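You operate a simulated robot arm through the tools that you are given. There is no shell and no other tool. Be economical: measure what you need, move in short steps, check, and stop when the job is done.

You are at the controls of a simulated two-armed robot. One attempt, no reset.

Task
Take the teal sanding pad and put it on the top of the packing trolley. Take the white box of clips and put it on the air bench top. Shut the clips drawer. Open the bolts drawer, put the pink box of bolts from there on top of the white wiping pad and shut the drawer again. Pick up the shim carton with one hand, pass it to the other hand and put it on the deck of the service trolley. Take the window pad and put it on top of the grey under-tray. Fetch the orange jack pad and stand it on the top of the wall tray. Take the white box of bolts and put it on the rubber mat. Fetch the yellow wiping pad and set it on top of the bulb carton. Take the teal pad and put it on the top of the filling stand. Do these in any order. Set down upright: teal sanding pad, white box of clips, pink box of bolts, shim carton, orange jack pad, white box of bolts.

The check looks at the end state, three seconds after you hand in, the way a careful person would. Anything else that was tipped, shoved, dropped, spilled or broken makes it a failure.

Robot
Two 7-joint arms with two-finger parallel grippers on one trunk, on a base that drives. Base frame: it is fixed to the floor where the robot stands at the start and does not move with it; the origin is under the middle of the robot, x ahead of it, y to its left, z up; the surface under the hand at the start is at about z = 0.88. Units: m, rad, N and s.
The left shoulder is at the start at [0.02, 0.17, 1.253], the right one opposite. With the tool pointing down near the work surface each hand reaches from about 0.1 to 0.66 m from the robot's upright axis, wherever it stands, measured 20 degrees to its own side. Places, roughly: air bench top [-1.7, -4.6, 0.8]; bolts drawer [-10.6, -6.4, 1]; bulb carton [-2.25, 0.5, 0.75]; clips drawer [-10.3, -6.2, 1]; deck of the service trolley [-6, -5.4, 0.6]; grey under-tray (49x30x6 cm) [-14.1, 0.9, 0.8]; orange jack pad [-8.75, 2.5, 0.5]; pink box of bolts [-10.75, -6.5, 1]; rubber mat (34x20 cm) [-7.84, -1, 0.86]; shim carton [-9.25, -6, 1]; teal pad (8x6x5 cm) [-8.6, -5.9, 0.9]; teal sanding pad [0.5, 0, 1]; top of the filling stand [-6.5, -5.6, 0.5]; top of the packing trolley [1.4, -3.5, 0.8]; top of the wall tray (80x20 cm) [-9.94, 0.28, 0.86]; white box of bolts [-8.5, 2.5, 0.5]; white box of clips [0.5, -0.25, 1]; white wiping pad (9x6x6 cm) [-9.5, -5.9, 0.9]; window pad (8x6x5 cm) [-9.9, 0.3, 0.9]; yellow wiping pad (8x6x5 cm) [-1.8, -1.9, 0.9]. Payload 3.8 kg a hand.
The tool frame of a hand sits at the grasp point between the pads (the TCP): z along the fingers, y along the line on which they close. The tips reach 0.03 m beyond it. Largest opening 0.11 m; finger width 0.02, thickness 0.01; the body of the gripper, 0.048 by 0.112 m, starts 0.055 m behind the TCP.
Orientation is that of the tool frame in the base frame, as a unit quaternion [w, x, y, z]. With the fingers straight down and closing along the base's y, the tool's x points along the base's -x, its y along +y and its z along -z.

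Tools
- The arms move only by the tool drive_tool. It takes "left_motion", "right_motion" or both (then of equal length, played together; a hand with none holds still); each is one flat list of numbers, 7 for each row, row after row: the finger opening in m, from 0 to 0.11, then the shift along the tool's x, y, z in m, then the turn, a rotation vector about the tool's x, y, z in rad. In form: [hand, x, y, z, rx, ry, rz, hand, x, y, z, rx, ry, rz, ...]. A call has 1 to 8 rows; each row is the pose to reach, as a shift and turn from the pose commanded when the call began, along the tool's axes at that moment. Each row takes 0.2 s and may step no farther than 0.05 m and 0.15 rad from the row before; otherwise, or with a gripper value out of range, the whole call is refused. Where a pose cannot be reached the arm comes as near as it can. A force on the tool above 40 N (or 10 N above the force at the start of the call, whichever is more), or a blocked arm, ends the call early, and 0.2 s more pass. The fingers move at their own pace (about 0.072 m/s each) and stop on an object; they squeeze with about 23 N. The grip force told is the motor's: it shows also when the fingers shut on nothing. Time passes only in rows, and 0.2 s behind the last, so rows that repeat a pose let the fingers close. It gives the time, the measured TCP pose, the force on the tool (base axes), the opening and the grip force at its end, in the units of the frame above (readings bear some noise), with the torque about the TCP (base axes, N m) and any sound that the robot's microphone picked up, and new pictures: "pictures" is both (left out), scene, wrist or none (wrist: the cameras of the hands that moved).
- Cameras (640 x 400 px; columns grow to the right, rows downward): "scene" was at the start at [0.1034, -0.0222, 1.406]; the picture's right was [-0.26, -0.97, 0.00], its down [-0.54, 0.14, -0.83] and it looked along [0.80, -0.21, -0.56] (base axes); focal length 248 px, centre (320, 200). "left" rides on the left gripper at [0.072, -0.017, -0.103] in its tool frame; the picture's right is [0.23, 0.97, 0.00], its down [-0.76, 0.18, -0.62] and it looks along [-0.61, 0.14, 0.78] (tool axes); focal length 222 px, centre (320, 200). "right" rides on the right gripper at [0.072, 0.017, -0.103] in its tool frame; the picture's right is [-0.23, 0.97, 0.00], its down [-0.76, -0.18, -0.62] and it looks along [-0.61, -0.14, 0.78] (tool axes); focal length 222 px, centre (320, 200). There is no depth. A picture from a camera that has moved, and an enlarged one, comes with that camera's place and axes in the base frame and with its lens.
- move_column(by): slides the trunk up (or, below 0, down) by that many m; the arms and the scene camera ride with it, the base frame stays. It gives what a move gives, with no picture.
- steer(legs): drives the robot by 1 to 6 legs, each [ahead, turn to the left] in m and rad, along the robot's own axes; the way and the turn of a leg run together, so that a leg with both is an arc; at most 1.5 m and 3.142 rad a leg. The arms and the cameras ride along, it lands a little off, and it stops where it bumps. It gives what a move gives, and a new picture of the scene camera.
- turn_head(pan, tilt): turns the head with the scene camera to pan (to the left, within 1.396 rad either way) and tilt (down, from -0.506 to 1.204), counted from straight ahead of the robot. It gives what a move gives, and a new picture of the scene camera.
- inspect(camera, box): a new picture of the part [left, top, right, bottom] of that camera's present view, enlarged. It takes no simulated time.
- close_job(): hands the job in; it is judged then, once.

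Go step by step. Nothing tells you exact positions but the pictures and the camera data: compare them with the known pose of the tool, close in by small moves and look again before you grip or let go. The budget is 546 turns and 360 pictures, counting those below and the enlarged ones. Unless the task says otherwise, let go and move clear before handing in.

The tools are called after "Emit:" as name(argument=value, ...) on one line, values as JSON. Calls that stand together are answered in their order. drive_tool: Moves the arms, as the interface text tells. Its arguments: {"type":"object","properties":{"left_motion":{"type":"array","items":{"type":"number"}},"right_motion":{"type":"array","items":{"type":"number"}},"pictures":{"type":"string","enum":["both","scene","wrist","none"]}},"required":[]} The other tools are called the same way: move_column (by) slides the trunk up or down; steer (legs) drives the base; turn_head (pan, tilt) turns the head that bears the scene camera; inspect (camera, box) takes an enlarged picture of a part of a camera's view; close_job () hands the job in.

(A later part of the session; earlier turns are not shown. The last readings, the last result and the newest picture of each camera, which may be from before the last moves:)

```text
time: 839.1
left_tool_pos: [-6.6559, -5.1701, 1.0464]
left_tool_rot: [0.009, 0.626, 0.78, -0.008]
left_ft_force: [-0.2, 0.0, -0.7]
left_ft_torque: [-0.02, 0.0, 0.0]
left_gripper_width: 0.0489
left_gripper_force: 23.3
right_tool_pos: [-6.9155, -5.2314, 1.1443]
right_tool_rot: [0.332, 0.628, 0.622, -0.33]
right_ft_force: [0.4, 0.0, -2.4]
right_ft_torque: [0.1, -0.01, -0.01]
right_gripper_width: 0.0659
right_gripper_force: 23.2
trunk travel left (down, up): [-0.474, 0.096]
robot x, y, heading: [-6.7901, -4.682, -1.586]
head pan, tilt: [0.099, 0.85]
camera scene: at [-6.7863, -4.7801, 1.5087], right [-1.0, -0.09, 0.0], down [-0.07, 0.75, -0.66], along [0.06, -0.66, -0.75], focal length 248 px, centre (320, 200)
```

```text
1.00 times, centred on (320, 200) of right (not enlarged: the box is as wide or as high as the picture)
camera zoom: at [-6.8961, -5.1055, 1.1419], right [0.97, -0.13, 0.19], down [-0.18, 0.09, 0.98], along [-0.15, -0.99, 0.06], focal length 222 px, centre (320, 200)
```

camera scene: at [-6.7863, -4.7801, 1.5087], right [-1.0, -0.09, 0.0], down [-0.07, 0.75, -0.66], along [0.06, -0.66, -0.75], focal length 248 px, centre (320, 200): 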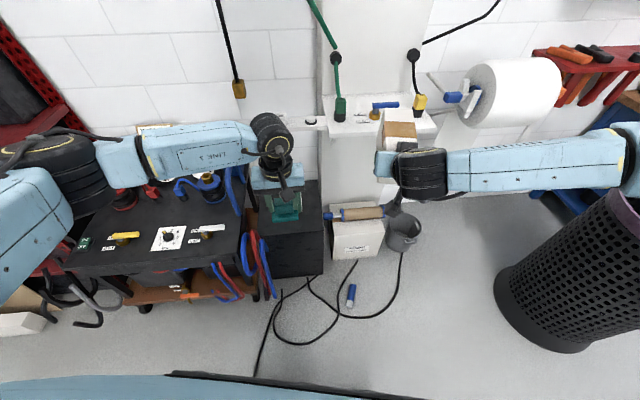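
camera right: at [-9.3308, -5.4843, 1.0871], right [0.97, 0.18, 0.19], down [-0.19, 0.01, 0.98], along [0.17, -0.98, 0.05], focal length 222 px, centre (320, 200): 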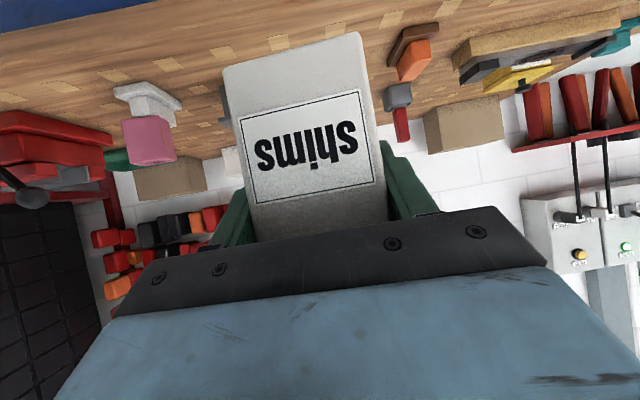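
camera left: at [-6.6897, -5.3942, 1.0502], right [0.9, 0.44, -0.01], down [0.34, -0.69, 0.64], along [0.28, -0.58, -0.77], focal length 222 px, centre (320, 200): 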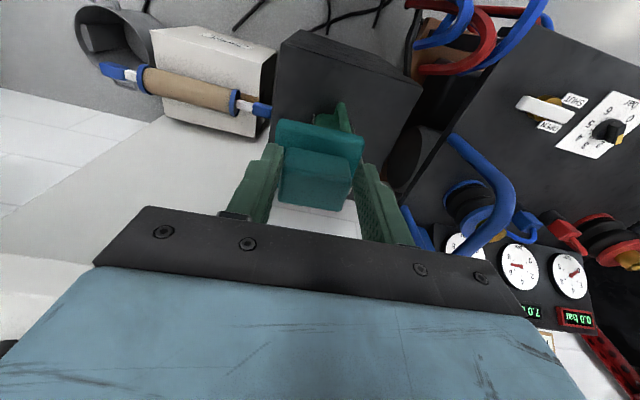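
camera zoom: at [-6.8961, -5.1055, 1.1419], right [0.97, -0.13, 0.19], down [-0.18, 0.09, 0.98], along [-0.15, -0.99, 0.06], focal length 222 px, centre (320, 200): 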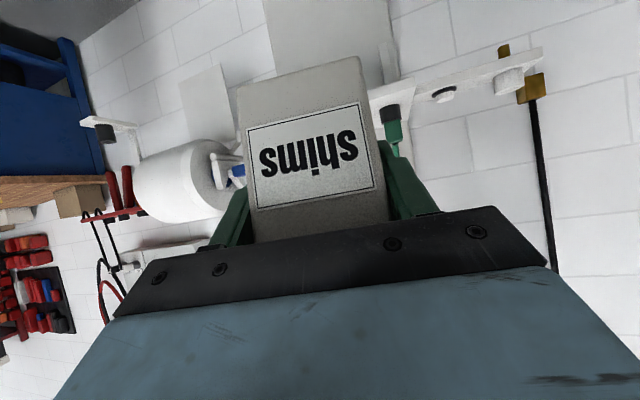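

The carton is still held (slightly pitched, to be corrected at re-grip). Retract the right hand closer to the body, then return to the stand.

Emit:
drive_tool(right_motion=[0, 0.02, -0.015, -0.027, 0, 0, 0, 0, 0.04, -0.03, -0.054, 0, 0, 0, 0, 0.06, -0.045, -0.081, 0, 0, 0, 0, 0.075, -0.06, -0.107, 0, 0, 0], pictures="none")

Emit:
move_column(by=-0.25)

Emit:
steer(legs=[[0.28, 0]])

```text
time: 840.1
left_tool_pos: [-6.6579, -5.1697, 1.0477]
left_tool_rot: [0.01, 0.626, 0.78, -0.007]
left_ft_force: [-0.7, 0.3, -1.3]
left_ft_torque: [0.03, -0.02, -0.01]
left_gripper_width: 0.0492
left_gripper_force: 23.0
right_tool_pos: [-6.9676, -5.0999, 1.1492]
right_tool_rot: [0.329, 0.631, 0.621, -0.33]
right_ft_force: [-0.9, 0.0, -2.3]
right_ft_torque: [0.09, -0.04, 0.02]
right_gripper_width: 0.0658
right_gripper_force: 23.1
right hand out of reach, approached as far as the arm can: row 4
trunk travel left (down, up): [-0.474, 0.096]
robot x, y, heading: [-6.7902, -4.68, -1.581]
head pan, tilt: [0.099, 0.85]
```

```text
time: 842.7
left_tool_pos: [-6.656, -5.172, 0.7963]
left_tool_rot: [0.008, 0.625, 0.781, -0.007]
left_ft_force: [-0.5, 0.2, -0.4]
left_ft_torque: [-0.01, 0.02, 0.01]
left_gripper_width: 0.0492
left_gripper_force: 22.7
right_tool_pos: [-6.9655, -5.1001, 0.8986]
right_tool_rot: [0.329, 0.629, 0.622, -0.33]
right_ft_force: [0.5, 0.3, -2.4]
right_ft_torque: [0.07, 0.01, 0.0]
right_gripper_width: 0.066
right_gripper_force: 23.0
trunk travel left (down, up): [-0.224, 0.346]
robot x, y, heading: [-6.7933, -4.6818, -1.579]
head pan, tilt: [0.099, 0.85]
```

```text
time: 844.6
left_tool_pos: [-6.6545, -5.4521, 0.7968]
left_tool_rot: [0.009, 0.623, 0.782, -0.007]
left_ft_force: [0.9, 0.4, -0.6]
left_ft_torque: [0.04, -0.02, 0.0]
left_gripper_width: 0.0492
left_gripper_force: 22.9
right_tool_pos: [-6.9648, -5.3823, 0.8984]
right_tool_rot: [0.33, 0.628, 0.624, -0.328]
right_ft_force: [0.2, -0.5, -1.9]
right_ft_torque: [0.11, 0.0, 0.01]
right_gripper_width: 0.0662
right_gripper_force: 23.3
trunk travel left (down, up): [-0.224, 0.346]
robot x, y, heading: [-6.7878, -4.9627, -1.575]
head pan, tilt: [0.099, 0.85]
camera scene: at [-6.7877, -5.0619, 1.2586], right [-1.0, -0.1, 0.0], down [-0.07, 0.75, -0.66], along [0.06, -0.66, -0.75], focal length 248 px, centre (320, 200)
```

scene: 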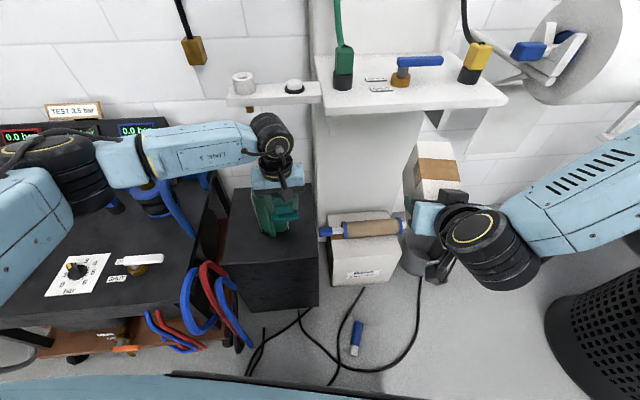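

Emit:
drive_tool(left_motion=[0, -0.02, 0, 0.03, 0, 0, 0, 0, -0.041, 0, 0.07, 0, 0, 0, 0, -0.041, 0, 0.115, 0, 0, 0, 0, -0.041, 0, 0.16, 0, 0, 0])

```text
time: 845.6
left_tool_pos: [-6.6463, -5.4952, 0.6357]
left_tool_rot: [0.009, 0.623, 0.782, -0.006]
left_ft_force: [0.4, 0.2, -0.7]
left_ft_torque: [0.05, -0.01, 0.01]
left_gripper_width: 0.0493
left_gripper_force: 23.1
right_tool_pos: [-6.9642, -5.3811, 0.8993]
right_tool_rot: [0.33, 0.628, 0.623, -0.329]
right_ft_force: [-0.7, 0.6, -1.6]
right_ft_torque: [0.08, 0.0, 0.02]
right_gripper_width: 0.0659
right_gripper_force: 23.6
trunk travel left (down, up): [-0.224, 0.346]
robot x, y, heading: [-6.7925, -4.9617, -1.569]
head pan, tilt: [0.099, 0.85]
camera scene: at [-6.788, -5.0613, 1.2587], right [-1.0, -0.1, 0.0], down [-0.07, 0.75, -0.66], along [0.06, -0.66, -0.75], focal length 248 px, centre (320, 200)
camera left: at [-6.6815, -5.4265, 0.738], right [0.9, 0.44, 0.0], down [0.34, -0.69, 0.64], along [0.28, -0.58, -0.77], focal length 222 px, centre (320, 200)
```

scene: 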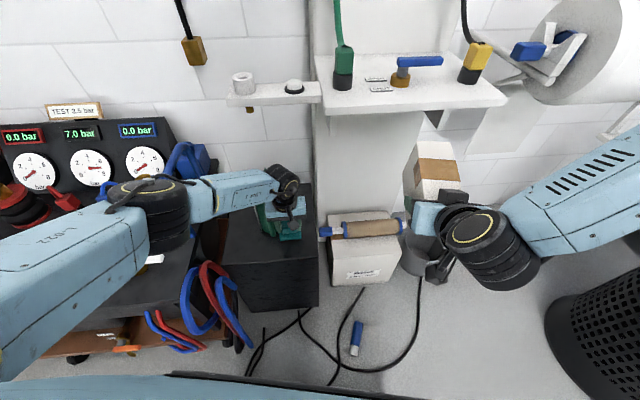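
left: 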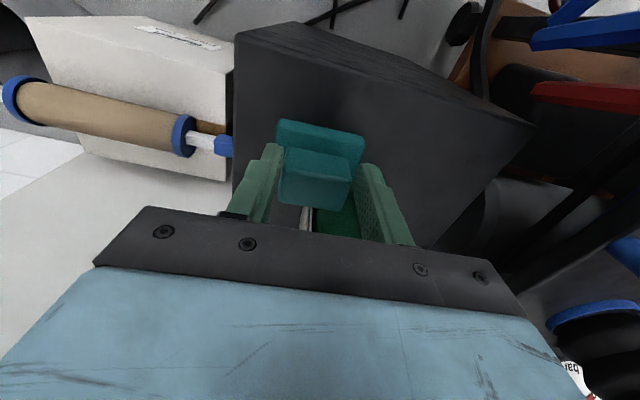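

Jug is ~2 cm beyond the pad; shift back 1.2 cm and lower to contact.

Emit:
drive_tool(left_motion=[0, 0.012, -0.003, 0.0, 0, 0, 0, 0, 0.012, -0.003, 0.035, 0, 0, 0, 0, 0.012, -0.003, 0.065, 0, 0, 0, 0, 0.012, -0.003, 0.073, 0, 0, 0, 0, 0.012, -0.003, 0.079, 0, 0, 0, 0, 0.012, -0.003, 0.085, 0, 0, 0, 0, 0.012, -0.003, 0.091, 0, 0, 0], pictures="wrist")

```text
time: 847.2
left_tool_pos: [-6.6459, -5.466, 0.5525]
left_tool_rot: [0.007, 0.623, 0.782, -0.002]
left_ft_force: [-0.1, 1.5, -1.8]
left_ft_torque: [-0.12, 0.04, -0.01]
left_gripper_width: 0.0
left_gripper_force: 23.4
left hand out of reach, approached as far as the arm can: row 4, 5, 6, 7
right_tool_pos: [-6.9651, -5.3827, 0.8987]
right_tool_rot: [0.329, 0.628, 0.624, -0.329]
right_ft_force: [-0.9, 0.3, -2.4]
right_ft_torque: [0.05, 0.03, 0.0]
right_gripper_width: 0.0658
right_gripper_force: 22.8
trunk travel left (down, up): [-0.224, 0.346]
robot x, y, heading: [-6.7919, -4.961, -1.579]
head pan, tilt: [0.099, 0.85]
camera left: at [-6.6815, -5.398, 0.6555], right [0.9, 0.44, 0.0], down [0.34, -0.69, 0.63], along [0.28, -0.57, -0.77], focal length 222 px, centre (320, 200)
```

left: 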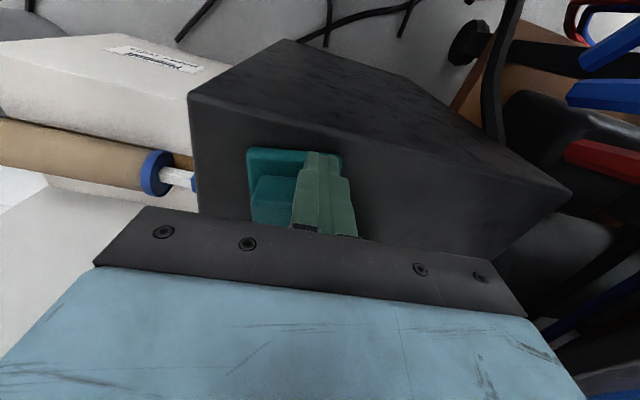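

The pad slipped from the fingers on touchdown. Raise the hand straight up and look.

Emit:
drive_tool(left_motion=[0, 0, 0, -0.03, 0, 0, 0, 0, 0, 0, -0.07, 0, 0, 0, 0, 0, 0, -0.11, 0, 0, 0, 0, 0.0, 0, -0.15, 0, 0, 0])

```text
time: 848.2
left_tool_pos: [-6.6473, -5.4718, 0.7055]
left_tool_rot: [0.009, 0.623, 0.782, -0.006]
left_ft_force: [-0.1, -0.1, 0.4]
left_ft_torque: [0.01, 0.02, -0.03]
left_gripper_width: 0.0001
left_gripper_force: 23.1
right_tool_pos: [-6.9657, -5.3815, 0.9001]
right_tool_rot: [0.33, 0.628, 0.624, -0.329]
right_ft_force: [-1.2, -0.5, -2.1]
right_ft_torque: [0.11, 0.03, -0.05]
right_gripper_width: 0.0661
right_gripper_force: 23.2
trunk travel left (down, up): [-0.224, 0.346]
robot x, y, heading: [-6.7937, -4.9624, -1.574]
head pan, tilt: [0.099, 0.85]
camera scene: at [-6.7877, -5.061, 1.2587], right [-1.0, -0.1, 0.0], down [-0.07, 0.75, -0.66], along [0.06, -0.66, -0.75], focal length 248 px, centre (320, 200)
camera left: at [-6.6831, -5.403, 0.8077], right [0.9, 0.44, 0.0], down [0.34, -0.69, 0.64], along [0.28, -0.58, -0.77], focal length 222 px, centre (320, 200)
```

scene: 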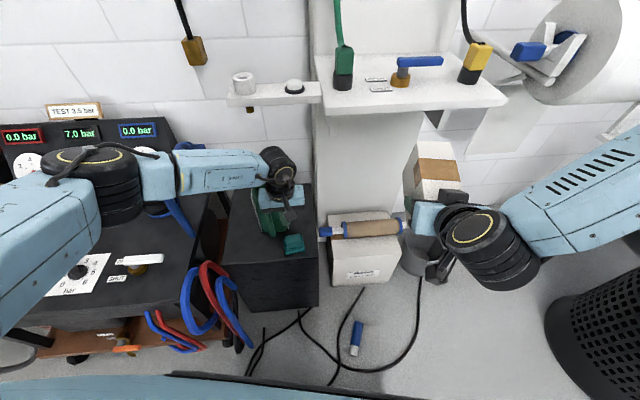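
left: 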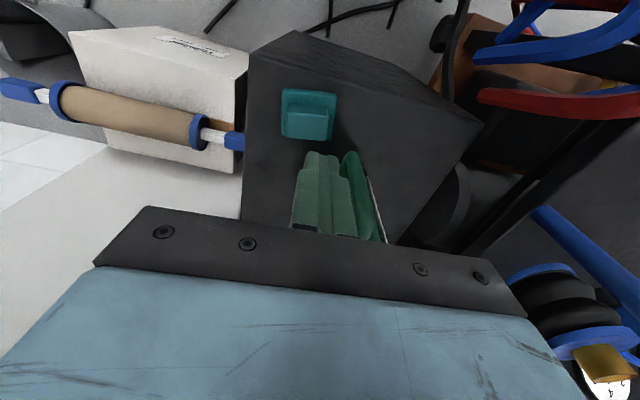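

Emit:
inspect(camera="scene", box=[210, 160, 340, 320])

```text
2.50 times, centred on (275, 240) of scene
camera zoom: at [-6.7877, -5.061, 1.2587], right [-1.0, -0.1, 0.0], down [-0.07, 0.75, -0.66], along [0.06, -0.66, -0.75], focal length 621 px, centre (432, 100)
```

zoom: 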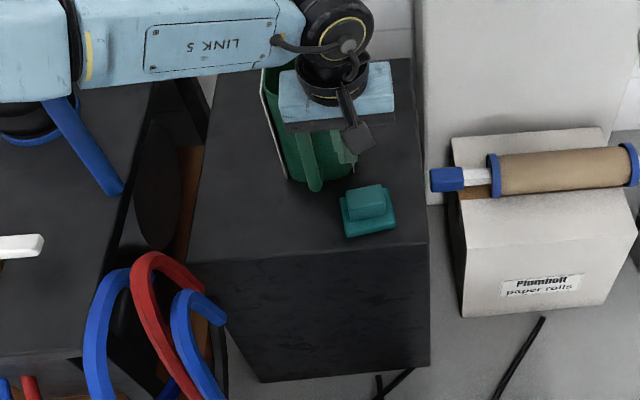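

The teal pad sits flat on the stand top. Raise the left hand clear of the jug and back off for the second handover.

Emit:
drive_tool(left_motion=[0, 0, 0, -0.045, 0, 0, 0, 0, 0, 0, -0.09, 0, 0, 0, 0, 0, 0, -0.135, 0, 0, 0, 0, 0.0, 0, -0.18, 0, 0, 0], pictures="none")

Emit:
steer(legs=[[-0.4, 0]])

Emit:
move_column(by=0.2)

Emit:
inspect(camera="scene", box=[210, 100, 340, 260])

```text
time: 849.2
left_tool_pos: [-6.6489, -5.4625, 0.8842]
left_tool_rot: [0.01, 0.622, 0.783, -0.006]
left_ft_force: [-0.7, 0.5, -0.2]
left_ft_torque: [0.03, -0.01, 0.02]
left_gripper_width: 0.0003
left_gripper_force: 23.3
right_tool_pos: [-6.9647, -5.3817, 0.8991]
right_tool_rot: [0.329, 0.628, 0.623, -0.329]
right_ft_force: [0.4, -0.7, -1.6]
right_ft_torque: [0.15, -0.01, 0.0]
right_gripper_width: 0.0659
right_gripper_force: 23.2
trunk travel left (down, up): [-0.224, 0.346]
robot x, y, heading: [-6.7957, -4.9626, -1.574]
head pan, tilt: [0.099, 0.85]
```

```text
time: 851.7
left_tool_pos: [-6.6467, -5.0642, 0.8854]
left_tool_rot: [0.008, 0.622, 0.783, -0.007]
left_ft_force: [0.0, 0.0, -0.3]
left_ft_torque: [0.0, 0.0, 0.0]
left_gripper_width: 0.0
left_gripper_force: 22.5
right_tool_pos: [-6.9631, -4.9835, 0.8986]
right_tool_rot: [0.331, 0.627, 0.624, -0.33]
right_ft_force: [-0.2, 0.6, -1.6]
right_ft_torque: [0.08, 0.03, 0.01]
right_gripper_width: 0.0657
right_gripper_force: 22.9
trunk travel left (down, up): [-0.224, 0.346]
robot x, y, heading: [-6.7897, -4.5658, -1.576]
head pan, tilt: [0.099, 0.85]
camera scene: at [-6.7863, -4.6622, 1.2587], right [-1.0, -0.1, 0.0], down [-0.07, 0.75, -0.66], along [0.06, -0.66, -0.75], focal length 248 px, centre (320, 200)
```

scene: 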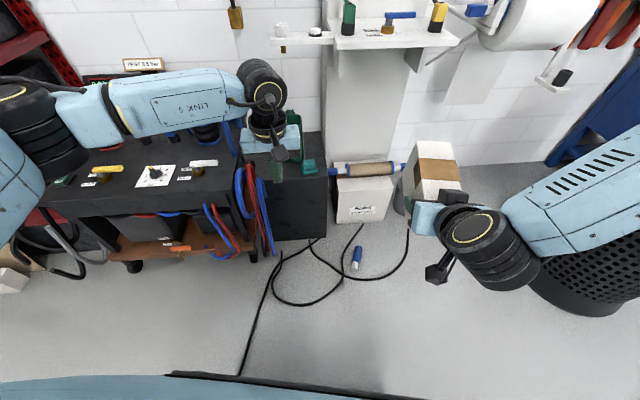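

```text
time: 853.9
left_tool_pos: [-6.6481, -5.0632, 1.0843]
left_tool_rot: [0.008, 0.622, 0.783, -0.007]
left_ft_force: [-0.3, 0.0, -0.1]
left_ft_torque: [0.04, 0.0, 0.0]
left_gripper_width: 0.0005
left_gripper_force: 23.0
right_tool_pos: [-6.9643, -4.9845, 1.0978]
right_tool_rot: [0.33, 0.627, 0.625, -0.328]
right_ft_force: [-0.2, -0.6, -0.8]
right_ft_torque: [0.09, 0.0, -0.01]
right_gripper_width: 0.0658
right_gripper_force: 23.0
trunk travel left (down, up): [-0.424, 0.146]
robot x, y, heading: [-6.7899, -4.5651, -1.572]
head pan, tilt: [0.099, 0.85]
```

```text
2.50 times, centred on (275, 180) of scene
camera zoom: at [-6.7863, -4.6629, 1.4586], right [-1.0, -0.1, 0.0], down [-0.07, 0.75, -0.66], along [0.06, -0.66, -0.75], focal length 621 px, centre (432, 250)
```

zoom: 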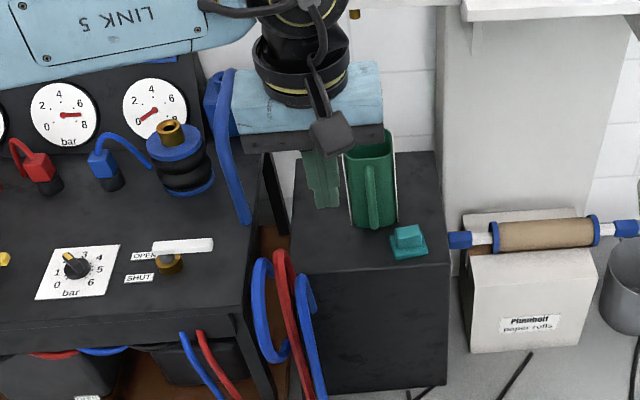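

Both pad and jug are fine. Now check how the carton sits in the right hand.

Emit:
drive_tool(right_motion=[0, -0.02, 0.04, 0.02, 0, 0, 0, 0, -0.04, 0.08, 0.045, 0, 0, 0, 0, -0.055, 0.12, 0.075, 0, 0, 0, 0, -0.055, 0.16, 0.08, 0, 0, 0], left_motion=[0.1, 0.01, 0.03, -0.035, 0, 0, 0, 0.1, 0.02, 0.06, -0.07, 0, 0, 0, 0.1, 0.02, 0.09, -0.1, 0, 0, 0.09, 0.1, 0.02, 0.12, -0.12, 0, 0, 0.18], pictures="wrist")

Emit:
turn_head(pan=0.0, tilt=0.6)

```text
refused: row 2 steps farther than a row can; nothing moved
```

```text
time: 854.7
left_tool_pos: [-6.6465, -5.0645, 1.0834]
left_tool_rot: [0.009, 0.622, 0.783, -0.007]
left_ft_force: [-0.4, 0.4, -0.5]
left_ft_torque: [0.01, 0.02, -0.02]
left_gripper_width: 0.0
left_gripper_force: 22.6
right_tool_pos: [-6.9621, -4.9848, 1.0977]
right_tool_rot: [0.33, 0.628, 0.623, -0.33]
right_ft_force: [0.4, 0.0, -2.6]
right_ft_torque: [0.09, -0.05, -0.01]
right_gripper_width: 0.0658
right_gripper_force: 22.5
trunk travel left (down, up): [-0.424, 0.146]
robot x, y, heading: [-6.789, -4.5616, -1.573]
head pan, tilt: [0.0, 0.6]
camera scene: at [-6.7941, -4.6734, 1.4795], right [-1.0, 0.0, 0.0], down [0.0, 0.57, -0.82], along [0.0, -0.82, -0.57], focal length 248 px, centre (320, 200)
```

scene: 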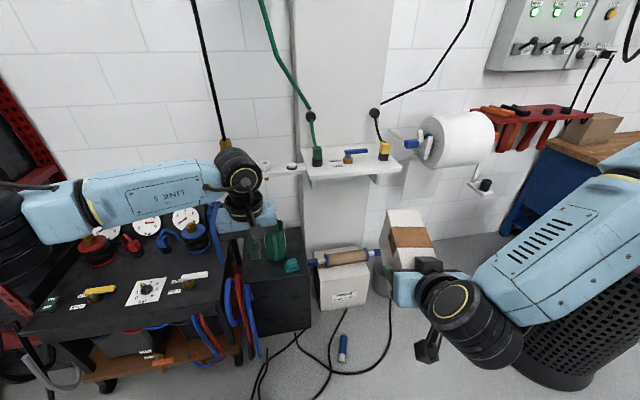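

Emit:
drive_tool(right_motion=[0, -0.0115, 0.035, 0.0164, 0, 0, 0, 0, -0.023, 0.07, 0.033, 0, 0, 0, 0, -0.0345, 0.105, 0.049, 0, 0, 0, 0, -0.046, 0.14, 0.066, 0, 0, 0, 0, -0.0574, 0.174, 0.082, 0, 0, 0], left_motion=[0.1, 0.0, 0.025, -0.03, 0, 0, 0.05, 0.1, 0.0, 0.05, -0.06, 0, 0, 0.1, 0.1, 0.0, 0.07, -0.09, 0, 0, 0.15, 0.1, 0.0, 0.09, -0.12, 0, 0, 0.2, 0.1, 0.0, 0.1, -0.15, 0, 0, 0.23])

```text
time: 855.9
left_tool_pos: [-6.5493, -5.0369, 1.2304]
left_tool_rot: [0.009, 0.709, 0.705, -0.006]
left_ft_force: [-0.2, 0.0, 0.0]
left_ft_torque: [-0.01, -0.01, -0.02]
left_gripper_width: 0.1001
left_gripper_force: 0.0
right_tool_pos: [-6.7869, -5.0868, 1.0997]
right_tool_rot: [0.329, 0.627, 0.625, -0.328]
right_ft_force: [0.1, -0.2, -2.2]
right_ft_torque: [0.07, -0.02, -0.01]
right_gripper_width: 0.066
right_gripper_force: 23.2
trunk travel left (down, up): [-0.424, 0.146]
robot x, y, heading: [-6.7894, -4.5638, -1.575]
head pan, tilt: [0.0, 0.6]
camera scene: at [-6.7931, -4.6736, 1.4795], right [-1.0, 0.0, 0.0], down [0.0, 0.57, -0.82], along [0.0, -0.82, -0.57], focal length 248 px, centre (320, 200)
camera right: at [-6.7694, -4.9617, 1.0985], right [0.97, -0.13, 0.19], down [-0.18, 0.08, 0.98], along [-0.14, -0.99, 0.06], focal length 222 px, centre (320, 200)
camera left: at [-6.569, -4.9623, 1.3339], right [0.97, 0.22, 0.0], down [0.17, -0.75, 0.64], along [0.14, -0.62, -0.77], focal length 222 px, centre (320, 200)
```

scene: 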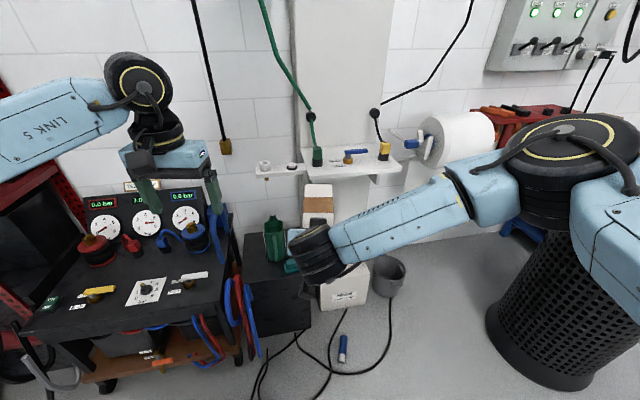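
right: 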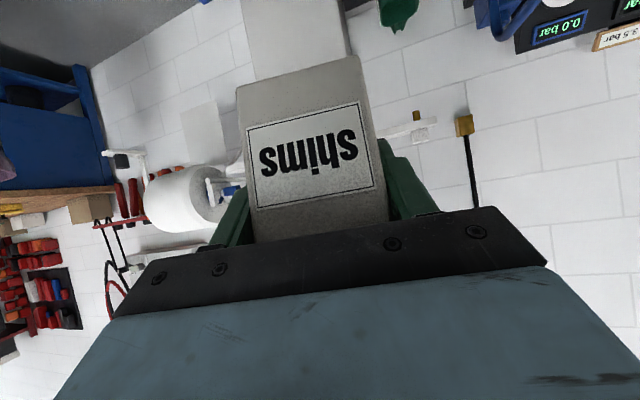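
left: 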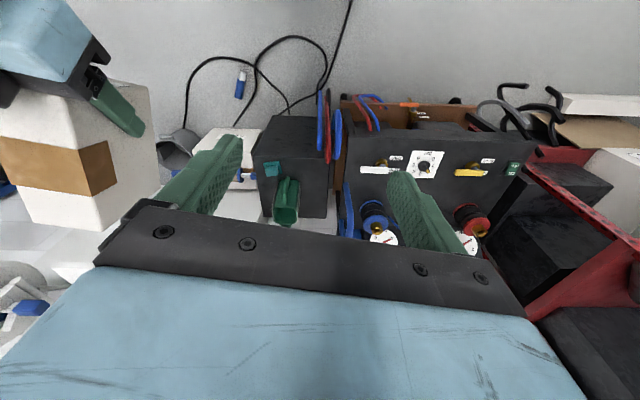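

Emit:
inspect(camera="scene", box=[270, 160, 370, 260])

Emit:
inspect(camera="left", box=[0, 60, 240, 260])

```text
4.00 times, centred on (320, 210) of scene
camera zoom: at [-6.7931, -4.6736, 1.4795], right [-1.0, 0.0, 0.0], down [0.0, 0.57, -0.82], along [0.0, -0.82, -0.57], focal length 994 px, centre (320, 160)
```

zoom: 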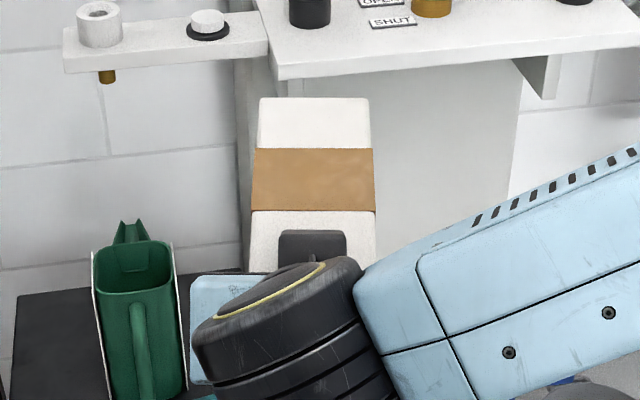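

```text
2.00 times, centred on (120, 160) of left
camera zoom: at [-6.569, -4.9623, 1.3339], right [0.97, 0.22, 0.0], down [0.17, -0.75, 0.64], along [0.14, -0.62, -0.77], focal length 444 px, centre (720, 280)
```

zoom: 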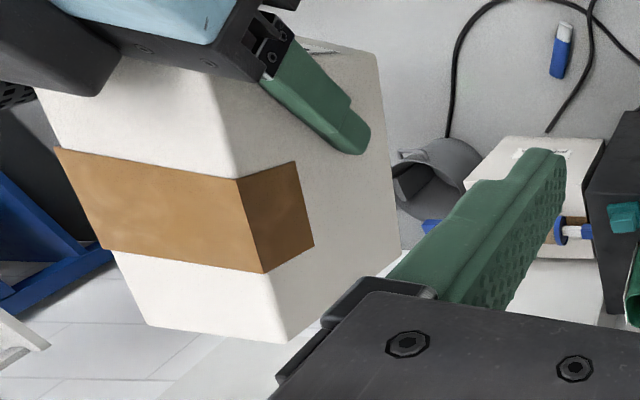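

The carton is level. Bring the open left hand above its far half.

Emit:
drive_tool(left_motion=[0.1, 0, 0, -0.03, 0, 0, 0, 0.1, -0.021, -0.04, -0.03, 0, 0, 0, 0.1, -0.042, -0.08, -0.03, 0, 0, 0, 0.1, -0.063, -0.12, -0.03, 0, 0, 0, 0.1, -0.084, -0.16, -0.03, 0, 0, 0, 0.1, -0.105, -0.2, -0.03, 0, 0, 0, 0.1, -0.126, -0.2407, -0.03, 0, 0, 0])

```text
time: 857.5
left_tool_pos: [-6.7791, -5.1545, 1.2629]
left_tool_rot: [0.011, 0.709, 0.705, -0.006]
left_ft_force: [-0.2, -0.3, 1.0]
left_ft_torque: [0.01, -0.04, -0.01]
left_gripper_width: 0.1002
left_gripper_force: 0.1
left hand out of reach, approached as far as the arm can: row 7
right_tool_pos: [-6.7882, -5.0864, 1.1003]
right_tool_rot: [0.33, 0.627, 0.625, -0.328]
right_ft_force: [0.0, 0.0, -1.4]
right_ft_torque: [0.09, 0.02, 0.01]
right_gripper_width: 0.0656
right_gripper_force: 23.0
trunk travel left (down, up): [-0.424, 0.146]
robot x, y, heading: [-6.7875, -4.5651, -1.575]
head pan, tilt: [0.0, 0.6]
camera scene: at [-6.7951, -4.6728, 1.4796], right [-1.0, 0.0, 0.0], down [0.0, 0.56, -0.83], along [0.0, -0.83, -0.56], focal length 248 px, centre (320, 200)
camera left: at [-6.7978, -5.0789, 1.3663], right [0.98, 0.22, 0.0], down [0.17, -0.75, 0.64], along [0.14, -0.63, -0.77], focal length 222 px, centre (320, 200)
```

scene: 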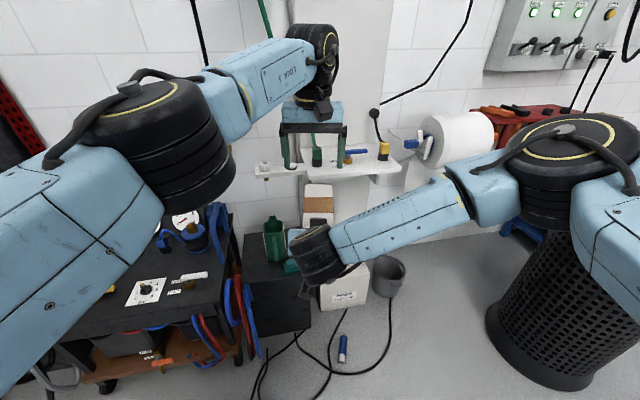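
left: 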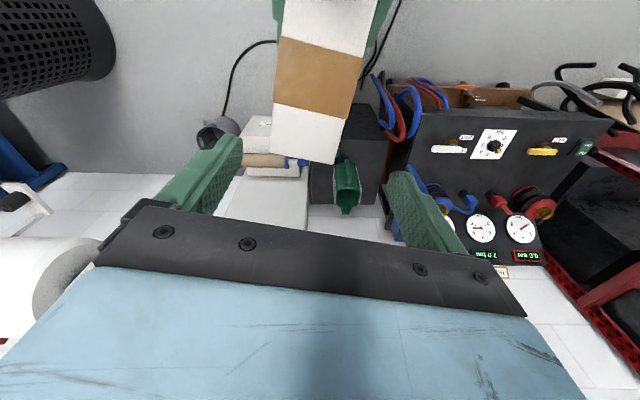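

Lined up over the carton's far half. Descend and close the left hand.

Emit:
drive_tool(left_motion=[0.1, 0, -0.011, 0.04, 0, 0, 0, 0.1, 0, -0.011, 0.085, 0, 0, 0, 0.1, 0, -0.011, 0.13, 0, 0, 0, 0.1, 0, -0.011, 0.14, 0, 0, 0, 0, 0, -0.011, 0.14, 0, 0, 0, 0, 0, -0.011, 0.14, 0, 0, 0, 0, 0, -0.011, 0.14, 0, 0, 0], pictures="wrist")

```text
time: 859.1
left_tool_pos: [-6.7884, -5.1577, 1.1227]
left_tool_rot: [0.01, 0.708, 0.706, -0.006]
left_ft_force: [4.3, -1.0, -1.9]
left_ft_torque: [-0.48, 0.34, -0.11]
left_gripper_width: 0.0658
left_gripper_force: 23.0
right_tool_pos: [-6.7873, -5.0874, 1.1011]
right_tool_rot: [0.33, 0.628, 0.624, -0.328]
right_ft_force: [-4.5, 1.4, 0.5]
right_ft_torque: [0.33, -0.42, -0.15]
right_gripper_width: 0.0659
right_gripper_force: 22.9
trunk travel left (down, up): [-0.424, 0.146]
robot x, y, heading: [-6.79, -4.5669, -1.571]
head pan, tilt: [0.0, 0.6]
camera left: at [-6.8076, -5.0832, 1.2251], right [0.97, 0.23, 0.0], down [0.17, -0.75, 0.64], along [0.15, -0.62, -0.77], focal length 222 px, centre (320, 200)
```

left: 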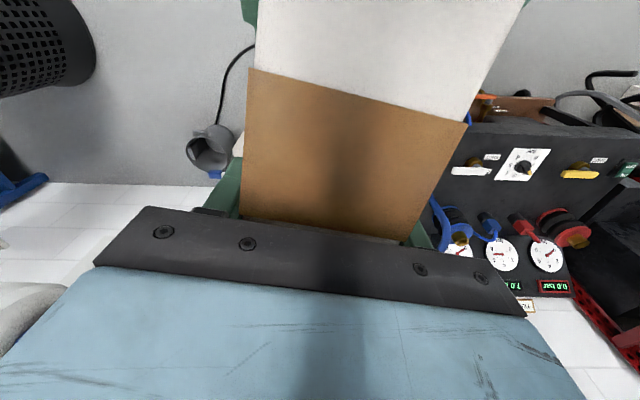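

Both hold it again. Now re-grip with the right hand higher and steeper (so its camera clears the deck controls), without leaving the carton.

Emit:
drive_tool(right_motion=[0.1, 0, 0, 0, 0, 0, 0, 0.1, 0, 0, 0, 0, 0, 0, 0.1, -0.013, 0, -0.007, 0, 0.0875, 0, 0.1, -0.027, 0, -0.014, 0, 0.175, 0, 0, -0.027, 0, -0.014, 0, 0.175, 0, 0, -0.027, 0, -0.014, 0, 0.175, 0, 0, -0.027, 0, -0.014, 0, 0.175, 0])

```text
time: 860.7
left_tool_pos: [-6.7892, -5.1588, 1.1231]
left_tool_rot: [0.009, 0.708, 0.707, -0.005]
left_ft_force: [6.9, 1.1, -1.8]
left_ft_torque: [-0.43, 0.24, -0.74]
left_gripper_width: 0.0659
left_gripper_force: 22.8
right_tool_pos: [-6.7881, -5.0908, 1.1322]
right_tool_rot: [0.274, 0.654, 0.65, -0.273]
right_ft_force: [-7.6, -0.9, 1.4]
right_ft_torque: [0.33, -0.15, 0.18]
right_gripper_width: 0.0657
right_gripper_force: 23.0
trunk travel left (down, up): [-0.424, 0.146]
robot x, y, heading: [-6.7947, -4.5644, -1.579]
head pan, tilt: [0.0, 0.6]
camera scene: at [-6.794, -4.6734, 1.4796], right [-1.0, 0.0, 0.0], down [0.0, 0.57, -0.82], along [0.0, -0.82, -0.57], focal length 248 px, centre (320, 200)
camera right: at [-6.7702, -4.967, 1.1512], right [0.97, -0.16, 0.17], down [-0.18, -0.09, 0.98], along [-0.15, -0.98, -0.12], focal length 222 px, centre (320, 200)
```

scene: 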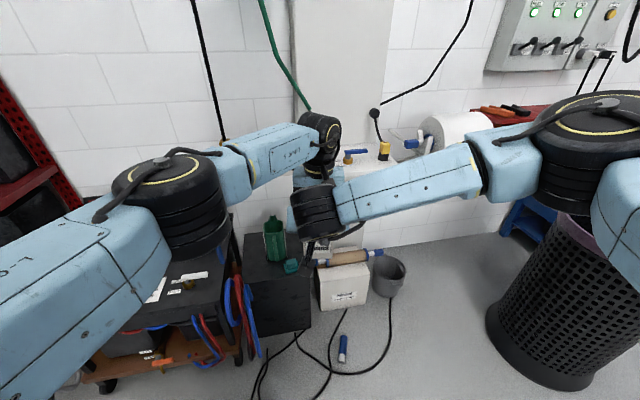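
right: 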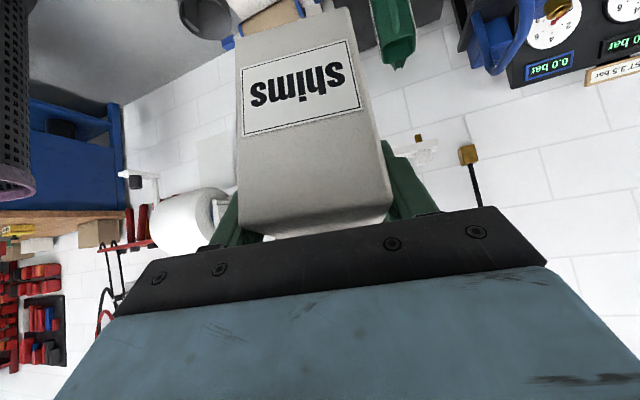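

Regripped. Release the left hand and lift it away.

Emit:
drive_tool(left_motion=[0.1, 0, 0, 0, 0, 0, 0, 0.1, 0, 0, 0, 0, 0, 0, 0.1, 0, 0, -0.03, 0, 0, 0, 0.1, 0, 0, -0.07, 0, 0, 0, 0.1, 0, 0, -0.11, 0, 0, 0, 0.1, 0, 0.045, -0.12, 0, 0, 0, 0.1, 0.01, 0.09, -0.12, 0, 0, 0, 0.1, 0.02, 0.135, -0.12, 0, 0, 0], pictures="scene")

Emit:
inspect(camera="scene", box=[270, 160, 370, 260])

```text
time: 862.5
left_tool_pos: [-6.6524, -5.1335, 1.2413]
left_tool_rot: [0.009, 0.708, 0.706, -0.006]
left_ft_force: [0.7, 0.2, -0.6]
left_ft_torque: [-0.01, 0.01, 0.01]
left_gripper_width: 0.1
left_gripper_force: 0.0
right_tool_pos: [-6.7857, -5.0901, 1.1296]
right_tool_rot: [0.273, 0.654, 0.65, -0.273]
right_ft_force: [1.4, 0.1, -0.4]
right_ft_torque: [0.08, -0.01, -0.02]
right_gripper_width: 0.066
right_gripper_force: 23.5
trunk travel left (down, up): [-0.424, 0.146]
robot x, y, heading: [-6.792, -4.5654, -1.571]
head pan, tilt: [0.0, 0.6]
camera scene: at [-6.7917, -4.6732, 1.4796], right [-1.0, 0.0, 0.0], down [0.0, 0.56, -0.83], along [0.0, -0.83, -0.56], focal length 248 px, centre (320, 200)
```

scene: 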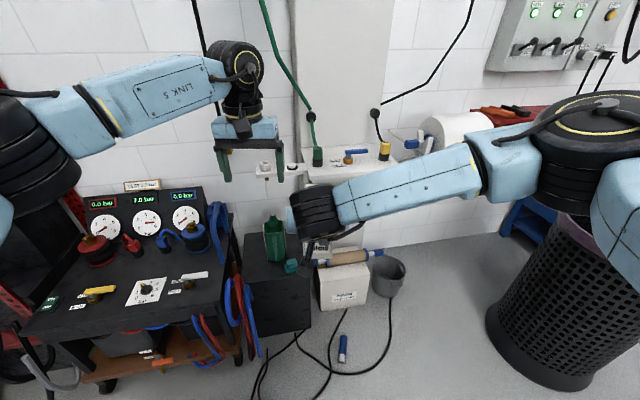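

```text
4.00 times, centred on (320, 210) of scene
camera zoom: at [-6.7917, -4.6732, 1.4796], right [-1.0, 0.0, 0.0], down [0.0, 0.56, -0.83], along [0.0, -0.83, -0.56], focal length 994 px, centre (320, 160)
```

zoom: 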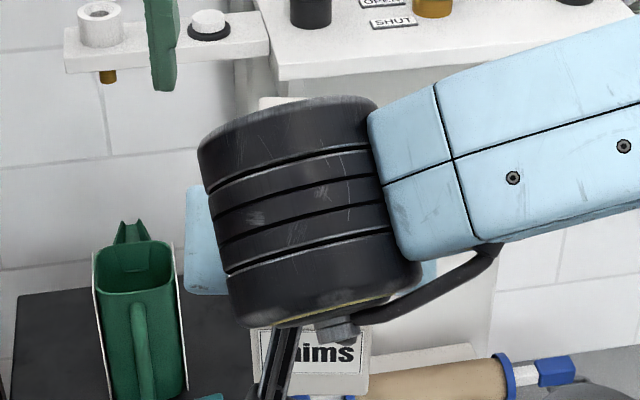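

Now tuck the left hand back and drive in front of the trolley.

Emit:
drive_tool(left_motion=[0.05, 0.04, 0.01, 0, 0, 0, 0, 0.05, 0.08, 0.02, 0, 0, 0, 0, 0.05, 0.12, 0.03, 0, 0, 0, 0, 0.05, 0.16, 0.04, 0, 0, 0, 0], pictures="none")

Emit:
steer(legs=[[0, 1.57], [0.89, 0], [0, -1.57]])

Emit:
turn_head(pan=-0.05, tilt=0.85)

```text
time: 863.5
left_tool_pos: [-6.6106, -4.973, 1.2398]
left_tool_rot: [0.01, 0.708, 0.707, -0.006]
left_ft_force: [0.4, 0.5, -0.6]
left_ft_torque: [0.0, -0.01, -0.02]
left_gripper_width: 0.0502
left_gripper_force: 0.1
right_tool_pos: [-6.7871, -5.0896, 1.1314]
right_tool_rot: [0.274, 0.653, 0.652, -0.272]
right_ft_force: [-0.1, 0.4, 0.2]
right_ft_torque: [0.1, 0.01, 0.0]
right_gripper_width: 0.0658
right_gripper_force: 23.2
trunk travel left (down, up): [-0.424, 0.146]
robot x, y, heading: [-6.7843, -4.5665, -1.576]
head pan, tilt: [0.0, 0.6]
```

```text
time: 875.9
left_tool_pos: [-5.7443, -4.998, 1.2388]
left_tool_rot: [0.009, 0.728, 0.685, -0.006]
left_ft_force: [0.0, -0.1, 0.1]
left_ft_torque: [0.0, 0.04, -0.01]
left_gripper_width: 0.0503
left_gripper_force: 0.0
right_tool_pos: [-5.9275, -5.1027, 1.1318]
right_tool_rot: [0.266, 0.672, 0.631, -0.28]
right_ft_force: [-0.1, 0.8, -0.3]
right_ft_torque: [0.08, 0.0, 0.0]
right_gripper_width: 0.0661
right_gripper_force: 23.1
trunk travel left (down, up): [-0.424, 0.146]
robot x, y, heading: [-5.9004, -4.5799, -1.638]
head pan, tilt: [0.0, 0.6]
camera scene: at [-5.9096, -4.6866, 1.4796], right [-1.0, 0.06, 0.0], down [0.04, 0.56, -0.82], along [-0.05, -0.82, -0.57], focal length 248 px, centre (320, 200)
```

scene: 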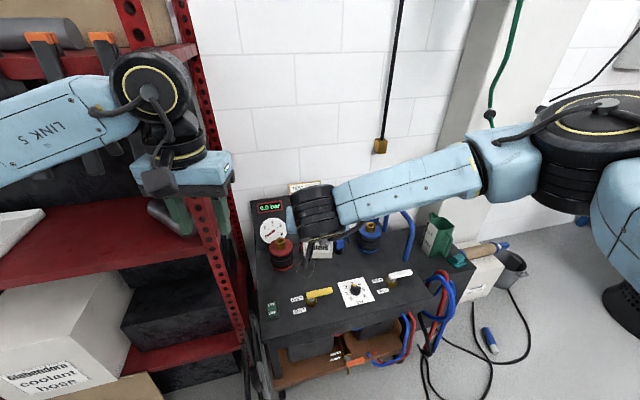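

```text
time: 876.6
left_tool_pos: [-5.7453, -4.9975, 1.2404]
left_tool_rot: [0.009, 0.728, 0.685, -0.006]
left_ft_force: [0.2, 0.1, 0.1]
left_ft_torque: [0.0, -0.02, 0.01]
left_gripper_width: 0.0501
left_gripper_force: 0.0
right_tool_pos: [-5.9274, -5.1028, 1.131]
right_tool_rot: [0.266, 0.673, 0.631, -0.28]
right_ft_force: [0.1, 0.1, -1.5]
right_ft_torque: [0.11, 0.01, -0.02]
right_gripper_width: 0.066
right_gripper_force: 23.3
trunk travel left (down, up): [-0.424, 0.146]
robot x, y, heading: [-5.8994, -4.578, -1.637]
head pan, tilt: [-0.051, 0.85]
camera scene: at [-5.9127, -4.676, 1.4587], right [-0.99, 0.11, 0.0], down [0.08, 0.75, -0.66], along [-0.07, -0.66, -0.75], focal length 248 px, centre (320, 200)
```

scene: 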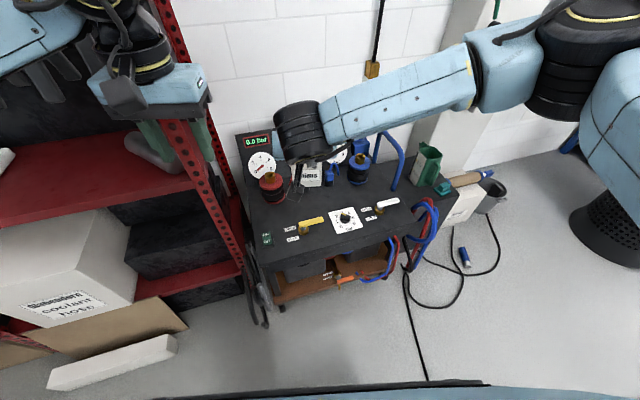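

Emit:
inspect(camera="scene", box=[220, 120, 440, 270])

```text
2.67 times, centred on (330, 195) of scene
camera zoom: at [-5.9127, -4.676, 1.4587], right [-0.99, 0.11, 0.0], down [0.08, 0.75, -0.66], along [-0.07, -0.66, -0.75], focal length 662 px, centre (293, 213)
```

zoom: 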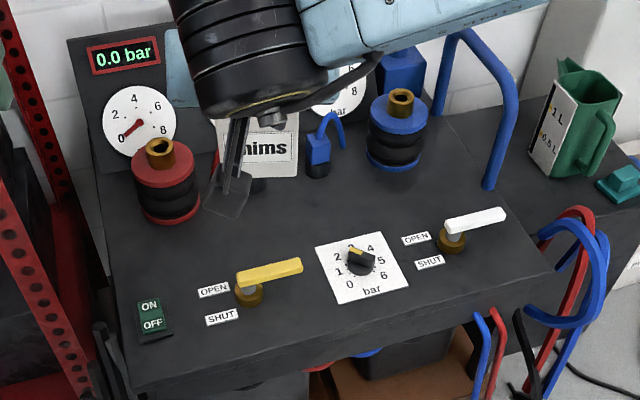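

The deck is yawed ~11°. Target carton centre ≈[-6.01, -5.43], long side along heading −1.37. Reposition the robot to face it squarely.

Emit:
steer(legs=[[0, -0.83], [0.22, 0], [0, 1.1]])

Emit:
drive_tool(right_motion=[0, -0.02, -0.02, 0.02, 0, 0, 0, 0, -0.04, -0.04, 0.045, 0, 0, 0, 0, -0.06, -0.06, 0.07, 0, 0, 0, 0, -0.08, -0.08, 0.09, 0, 0, 0], pictures="none")

Emit:
inspect(camera="scene", box=[220, 100, 440, 270])

```text
time: 883.2
left_tool_pos: [-5.8005, -5.0779, 1.2398]
left_tool_rot: [0.01, 0.627, 0.779, -0.004]
left_ft_force: [-1.5, 0.1, 0.1]
left_ft_torque: [-0.04, -0.03, 0.0]
left_gripper_width: 0.0502
left_gripper_force: 0.1
right_tool_pos: [-5.9475, -5.2297, 1.1301]
right_tool_rot: [0.303, 0.578, 0.719, -0.241]
right_ft_force: [-0.5, 0.6, -1.5]
right_ft_torque: [0.09, 0.01, 0.04]
right_gripper_width: 0.0657
right_gripper_force: 22.6
trunk travel left (down, up): [-0.424, 0.146]
robot x, y, heading: [-6.0638, -4.719, -1.349]
head pan, tilt: [-0.051, 0.85]
camera scene: at [-6.0511, -4.8147, 1.4587], right [-0.99, -0.17, 0.0], down [-0.12, 0.74, -0.66], along [0.11, -0.65, -0.75], focal length 248 px, centre (320, 200)
```

scene: 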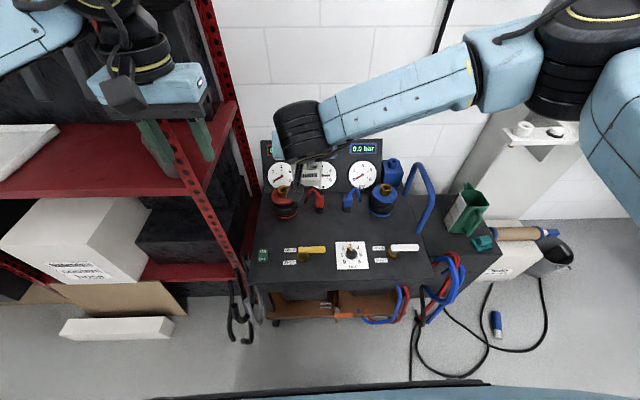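

```text
time: 884.2
left_tool_pos: [-5.8004, -5.0792, 1.2398]
left_tool_rot: [0.01, 0.626, 0.78, -0.004]
left_ft_force: [0.5, 0.4, -0.9]
left_ft_torque: [0.01, -0.02, 0.02]
left_gripper_width: 0.0499
left_gripper_force: 0.0
right_tool_pos: [-6.0013, -5.3673, 1.1265]
right_tool_rot: [0.303, 0.577, 0.719, -0.24]
right_ft_force: [-0.1, -0.8, -1.6]
right_ft_torque: [0.11, 0.04, 0.03]
right_gripper_width: 0.0659
right_gripper_force: 23.3
trunk travel left (down, up): [-0.424, 0.146]
robot x, y, heading: [-6.0678, -4.715, -1.356]
head pan, tilt: [-0.051, 0.85]
```

```text
2.35 times, centred on (330, 185) of scene
camera zoom: at [-6.0517, -4.8154, 1.4586], right [-0.99, -0.17, 0.0], down [-0.12, 0.74, -0.66], along [0.11, -0.65, -0.75], focal length 585 px, centre (296, 235)
```

zoom: 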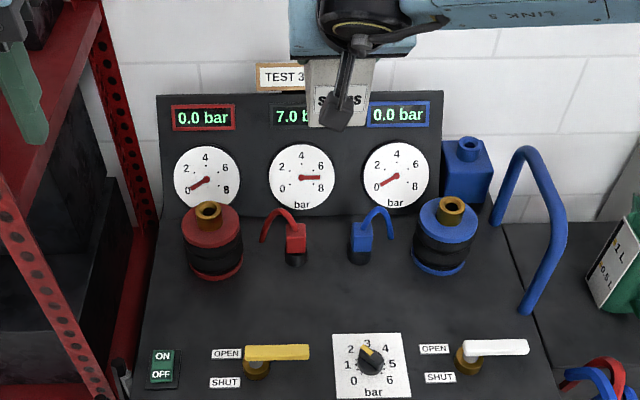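

Nicely squared up. Shift slightly and lower the trunk 0.3 m, then check.

Emit:
drive_tool(right_motion=[0, -0.009, -0.016, 0.009, 0, 0, 0, 0, -0.009, -0.016, 0.009, 0, 0, 0], pictures="none")

Emit:
move_column(by=-0.3)

Emit:
inspect(camera="scene", box=[200, 60, 460, 270])

Emit:
inspect(camera="right", box=[0, 0, 640, 400])

```text
time: 884.8
left_tool_pos: [-5.8003, -5.0778, 1.2389]
left_tool_rot: [0.009, 0.626, 0.78, -0.004]
left_ft_force: [-0.5, 0.7, -0.4]
left_ft_torque: [-0.03, 0.02, 0.03]
left_gripper_width: 0.0499
left_gripper_force: 0.1
right_tool_pos: [-6.0144, -5.3824, 1.1263]
right_tool_rot: [0.302, 0.579, 0.719, -0.241]
right_ft_force: [0.0, 0.4, -1.4]
right_ft_torque: [0.09, 0.02, -0.02]
right_gripper_width: 0.0656
right_gripper_force: 23.1
trunk travel left (down, up): [-0.424, 0.146]
robot x, y, heading: [-6.0683, -4.7193, -1.353]
head pan, tilt: [-0.051, 0.85]
```

```text
time: 887.8
left_tool_pos: [-5.8, -5.0784, 0.9388]
left_tool_rot: [0.01, 0.626, 0.78, -0.005]
left_ft_force: [-0.3, -0.9, -0.4]
left_ft_torque: [0.01, -0.01, 0.02]
left_gripper_width: 0.0502
left_gripper_force: 0.1
right_tool_pos: [-6.0166, -5.3817, 0.8279]
right_tool_rot: [0.302, 0.579, 0.718, -0.241]
right_ft_force: [0.3, 0.3, -1.7]
right_ft_torque: [0.1, 0.03, 0.01]
right_gripper_width: 0.0659
right_gripper_force: 23.0
trunk travel left (down, up): [-0.124, 0.446]
robot x, y, heading: [-6.0671, -4.7208, -1.348]
head pan, tilt: [-0.051, 0.85]
```

```text
1.90 times, centred on (330, 165) of scene
camera zoom: at [-6.0514, -4.8148, 1.1588], right [-0.99, -0.17, 0.0], down [-0.12, 0.74, -0.66], along [0.11, -0.65, -0.75], focal length 473 px, centre (301, 267)
```

zoom: 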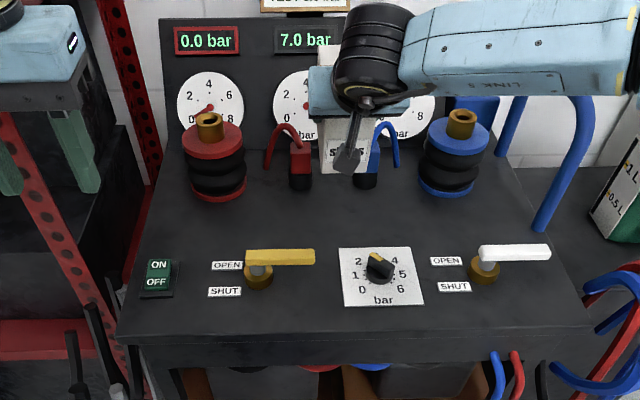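

```text
1.00 times, centred on (320, 200) of right (not enlarged: the box is as wide or as high as the picture)
camera zoom: at [-6.025, -5.258, 0.847], right [0.98, 0.05, 0.17], down [-0.16, -0.13, 0.98], along [0.07, -0.99, -0.12], focal length 222 px, centre (320, 200)
```

zoom: 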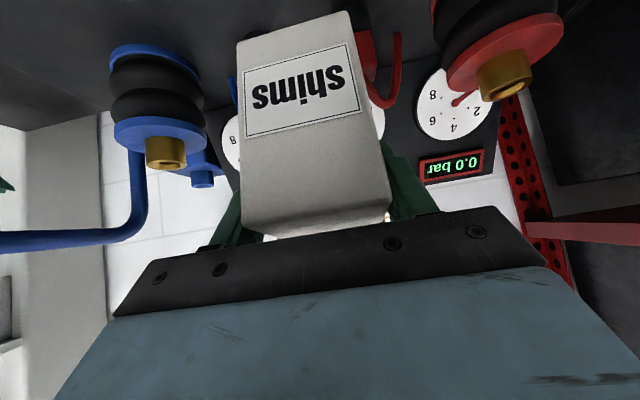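

Emit:
move_column(by=-0.1)

Emit:
inspect(camera="scene", box=[200, 60, 460, 270])

```text
time: 889.1
left_tool_pos: [-5.8011, -5.0787, 0.8405]
left_tool_rot: [0.009, 0.626, 0.78, -0.004]
left_ft_force: [1.3, 0.0, 0.1]
left_ft_torque: [0.0, 0.01, 0.02]
left_gripper_width: 0.05
left_gripper_force: 0.1
right_tool_pos: [-6.016, -5.383, 0.7272]
right_tool_rot: [0.302, 0.579, 0.718, -0.241]
right_ft_force: [0.7, -0.2, -1.1]
right_ft_torque: [0.09, -0.01, 0.02]
right_gripper_width: 0.066
right_gripper_force: 22.8
trunk travel left (down, up): [-0.024, 0.546]
robot x, y, heading: [-6.0624, -4.7173, -1.352]
head pan, tilt: [-0.051, 0.85]
```

```text
1.90 times, centred on (330, 165) of scene
camera zoom: at [-6.0514, -4.8147, 1.0588], right [-0.99, -0.17, 0.0], down [-0.12, 0.74, -0.66], along [0.11, -0.65, -0.75], focal length 473 px, centre (301, 267)
```

zoom: 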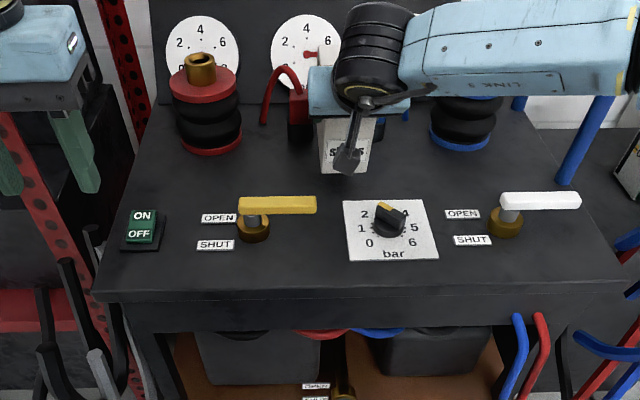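

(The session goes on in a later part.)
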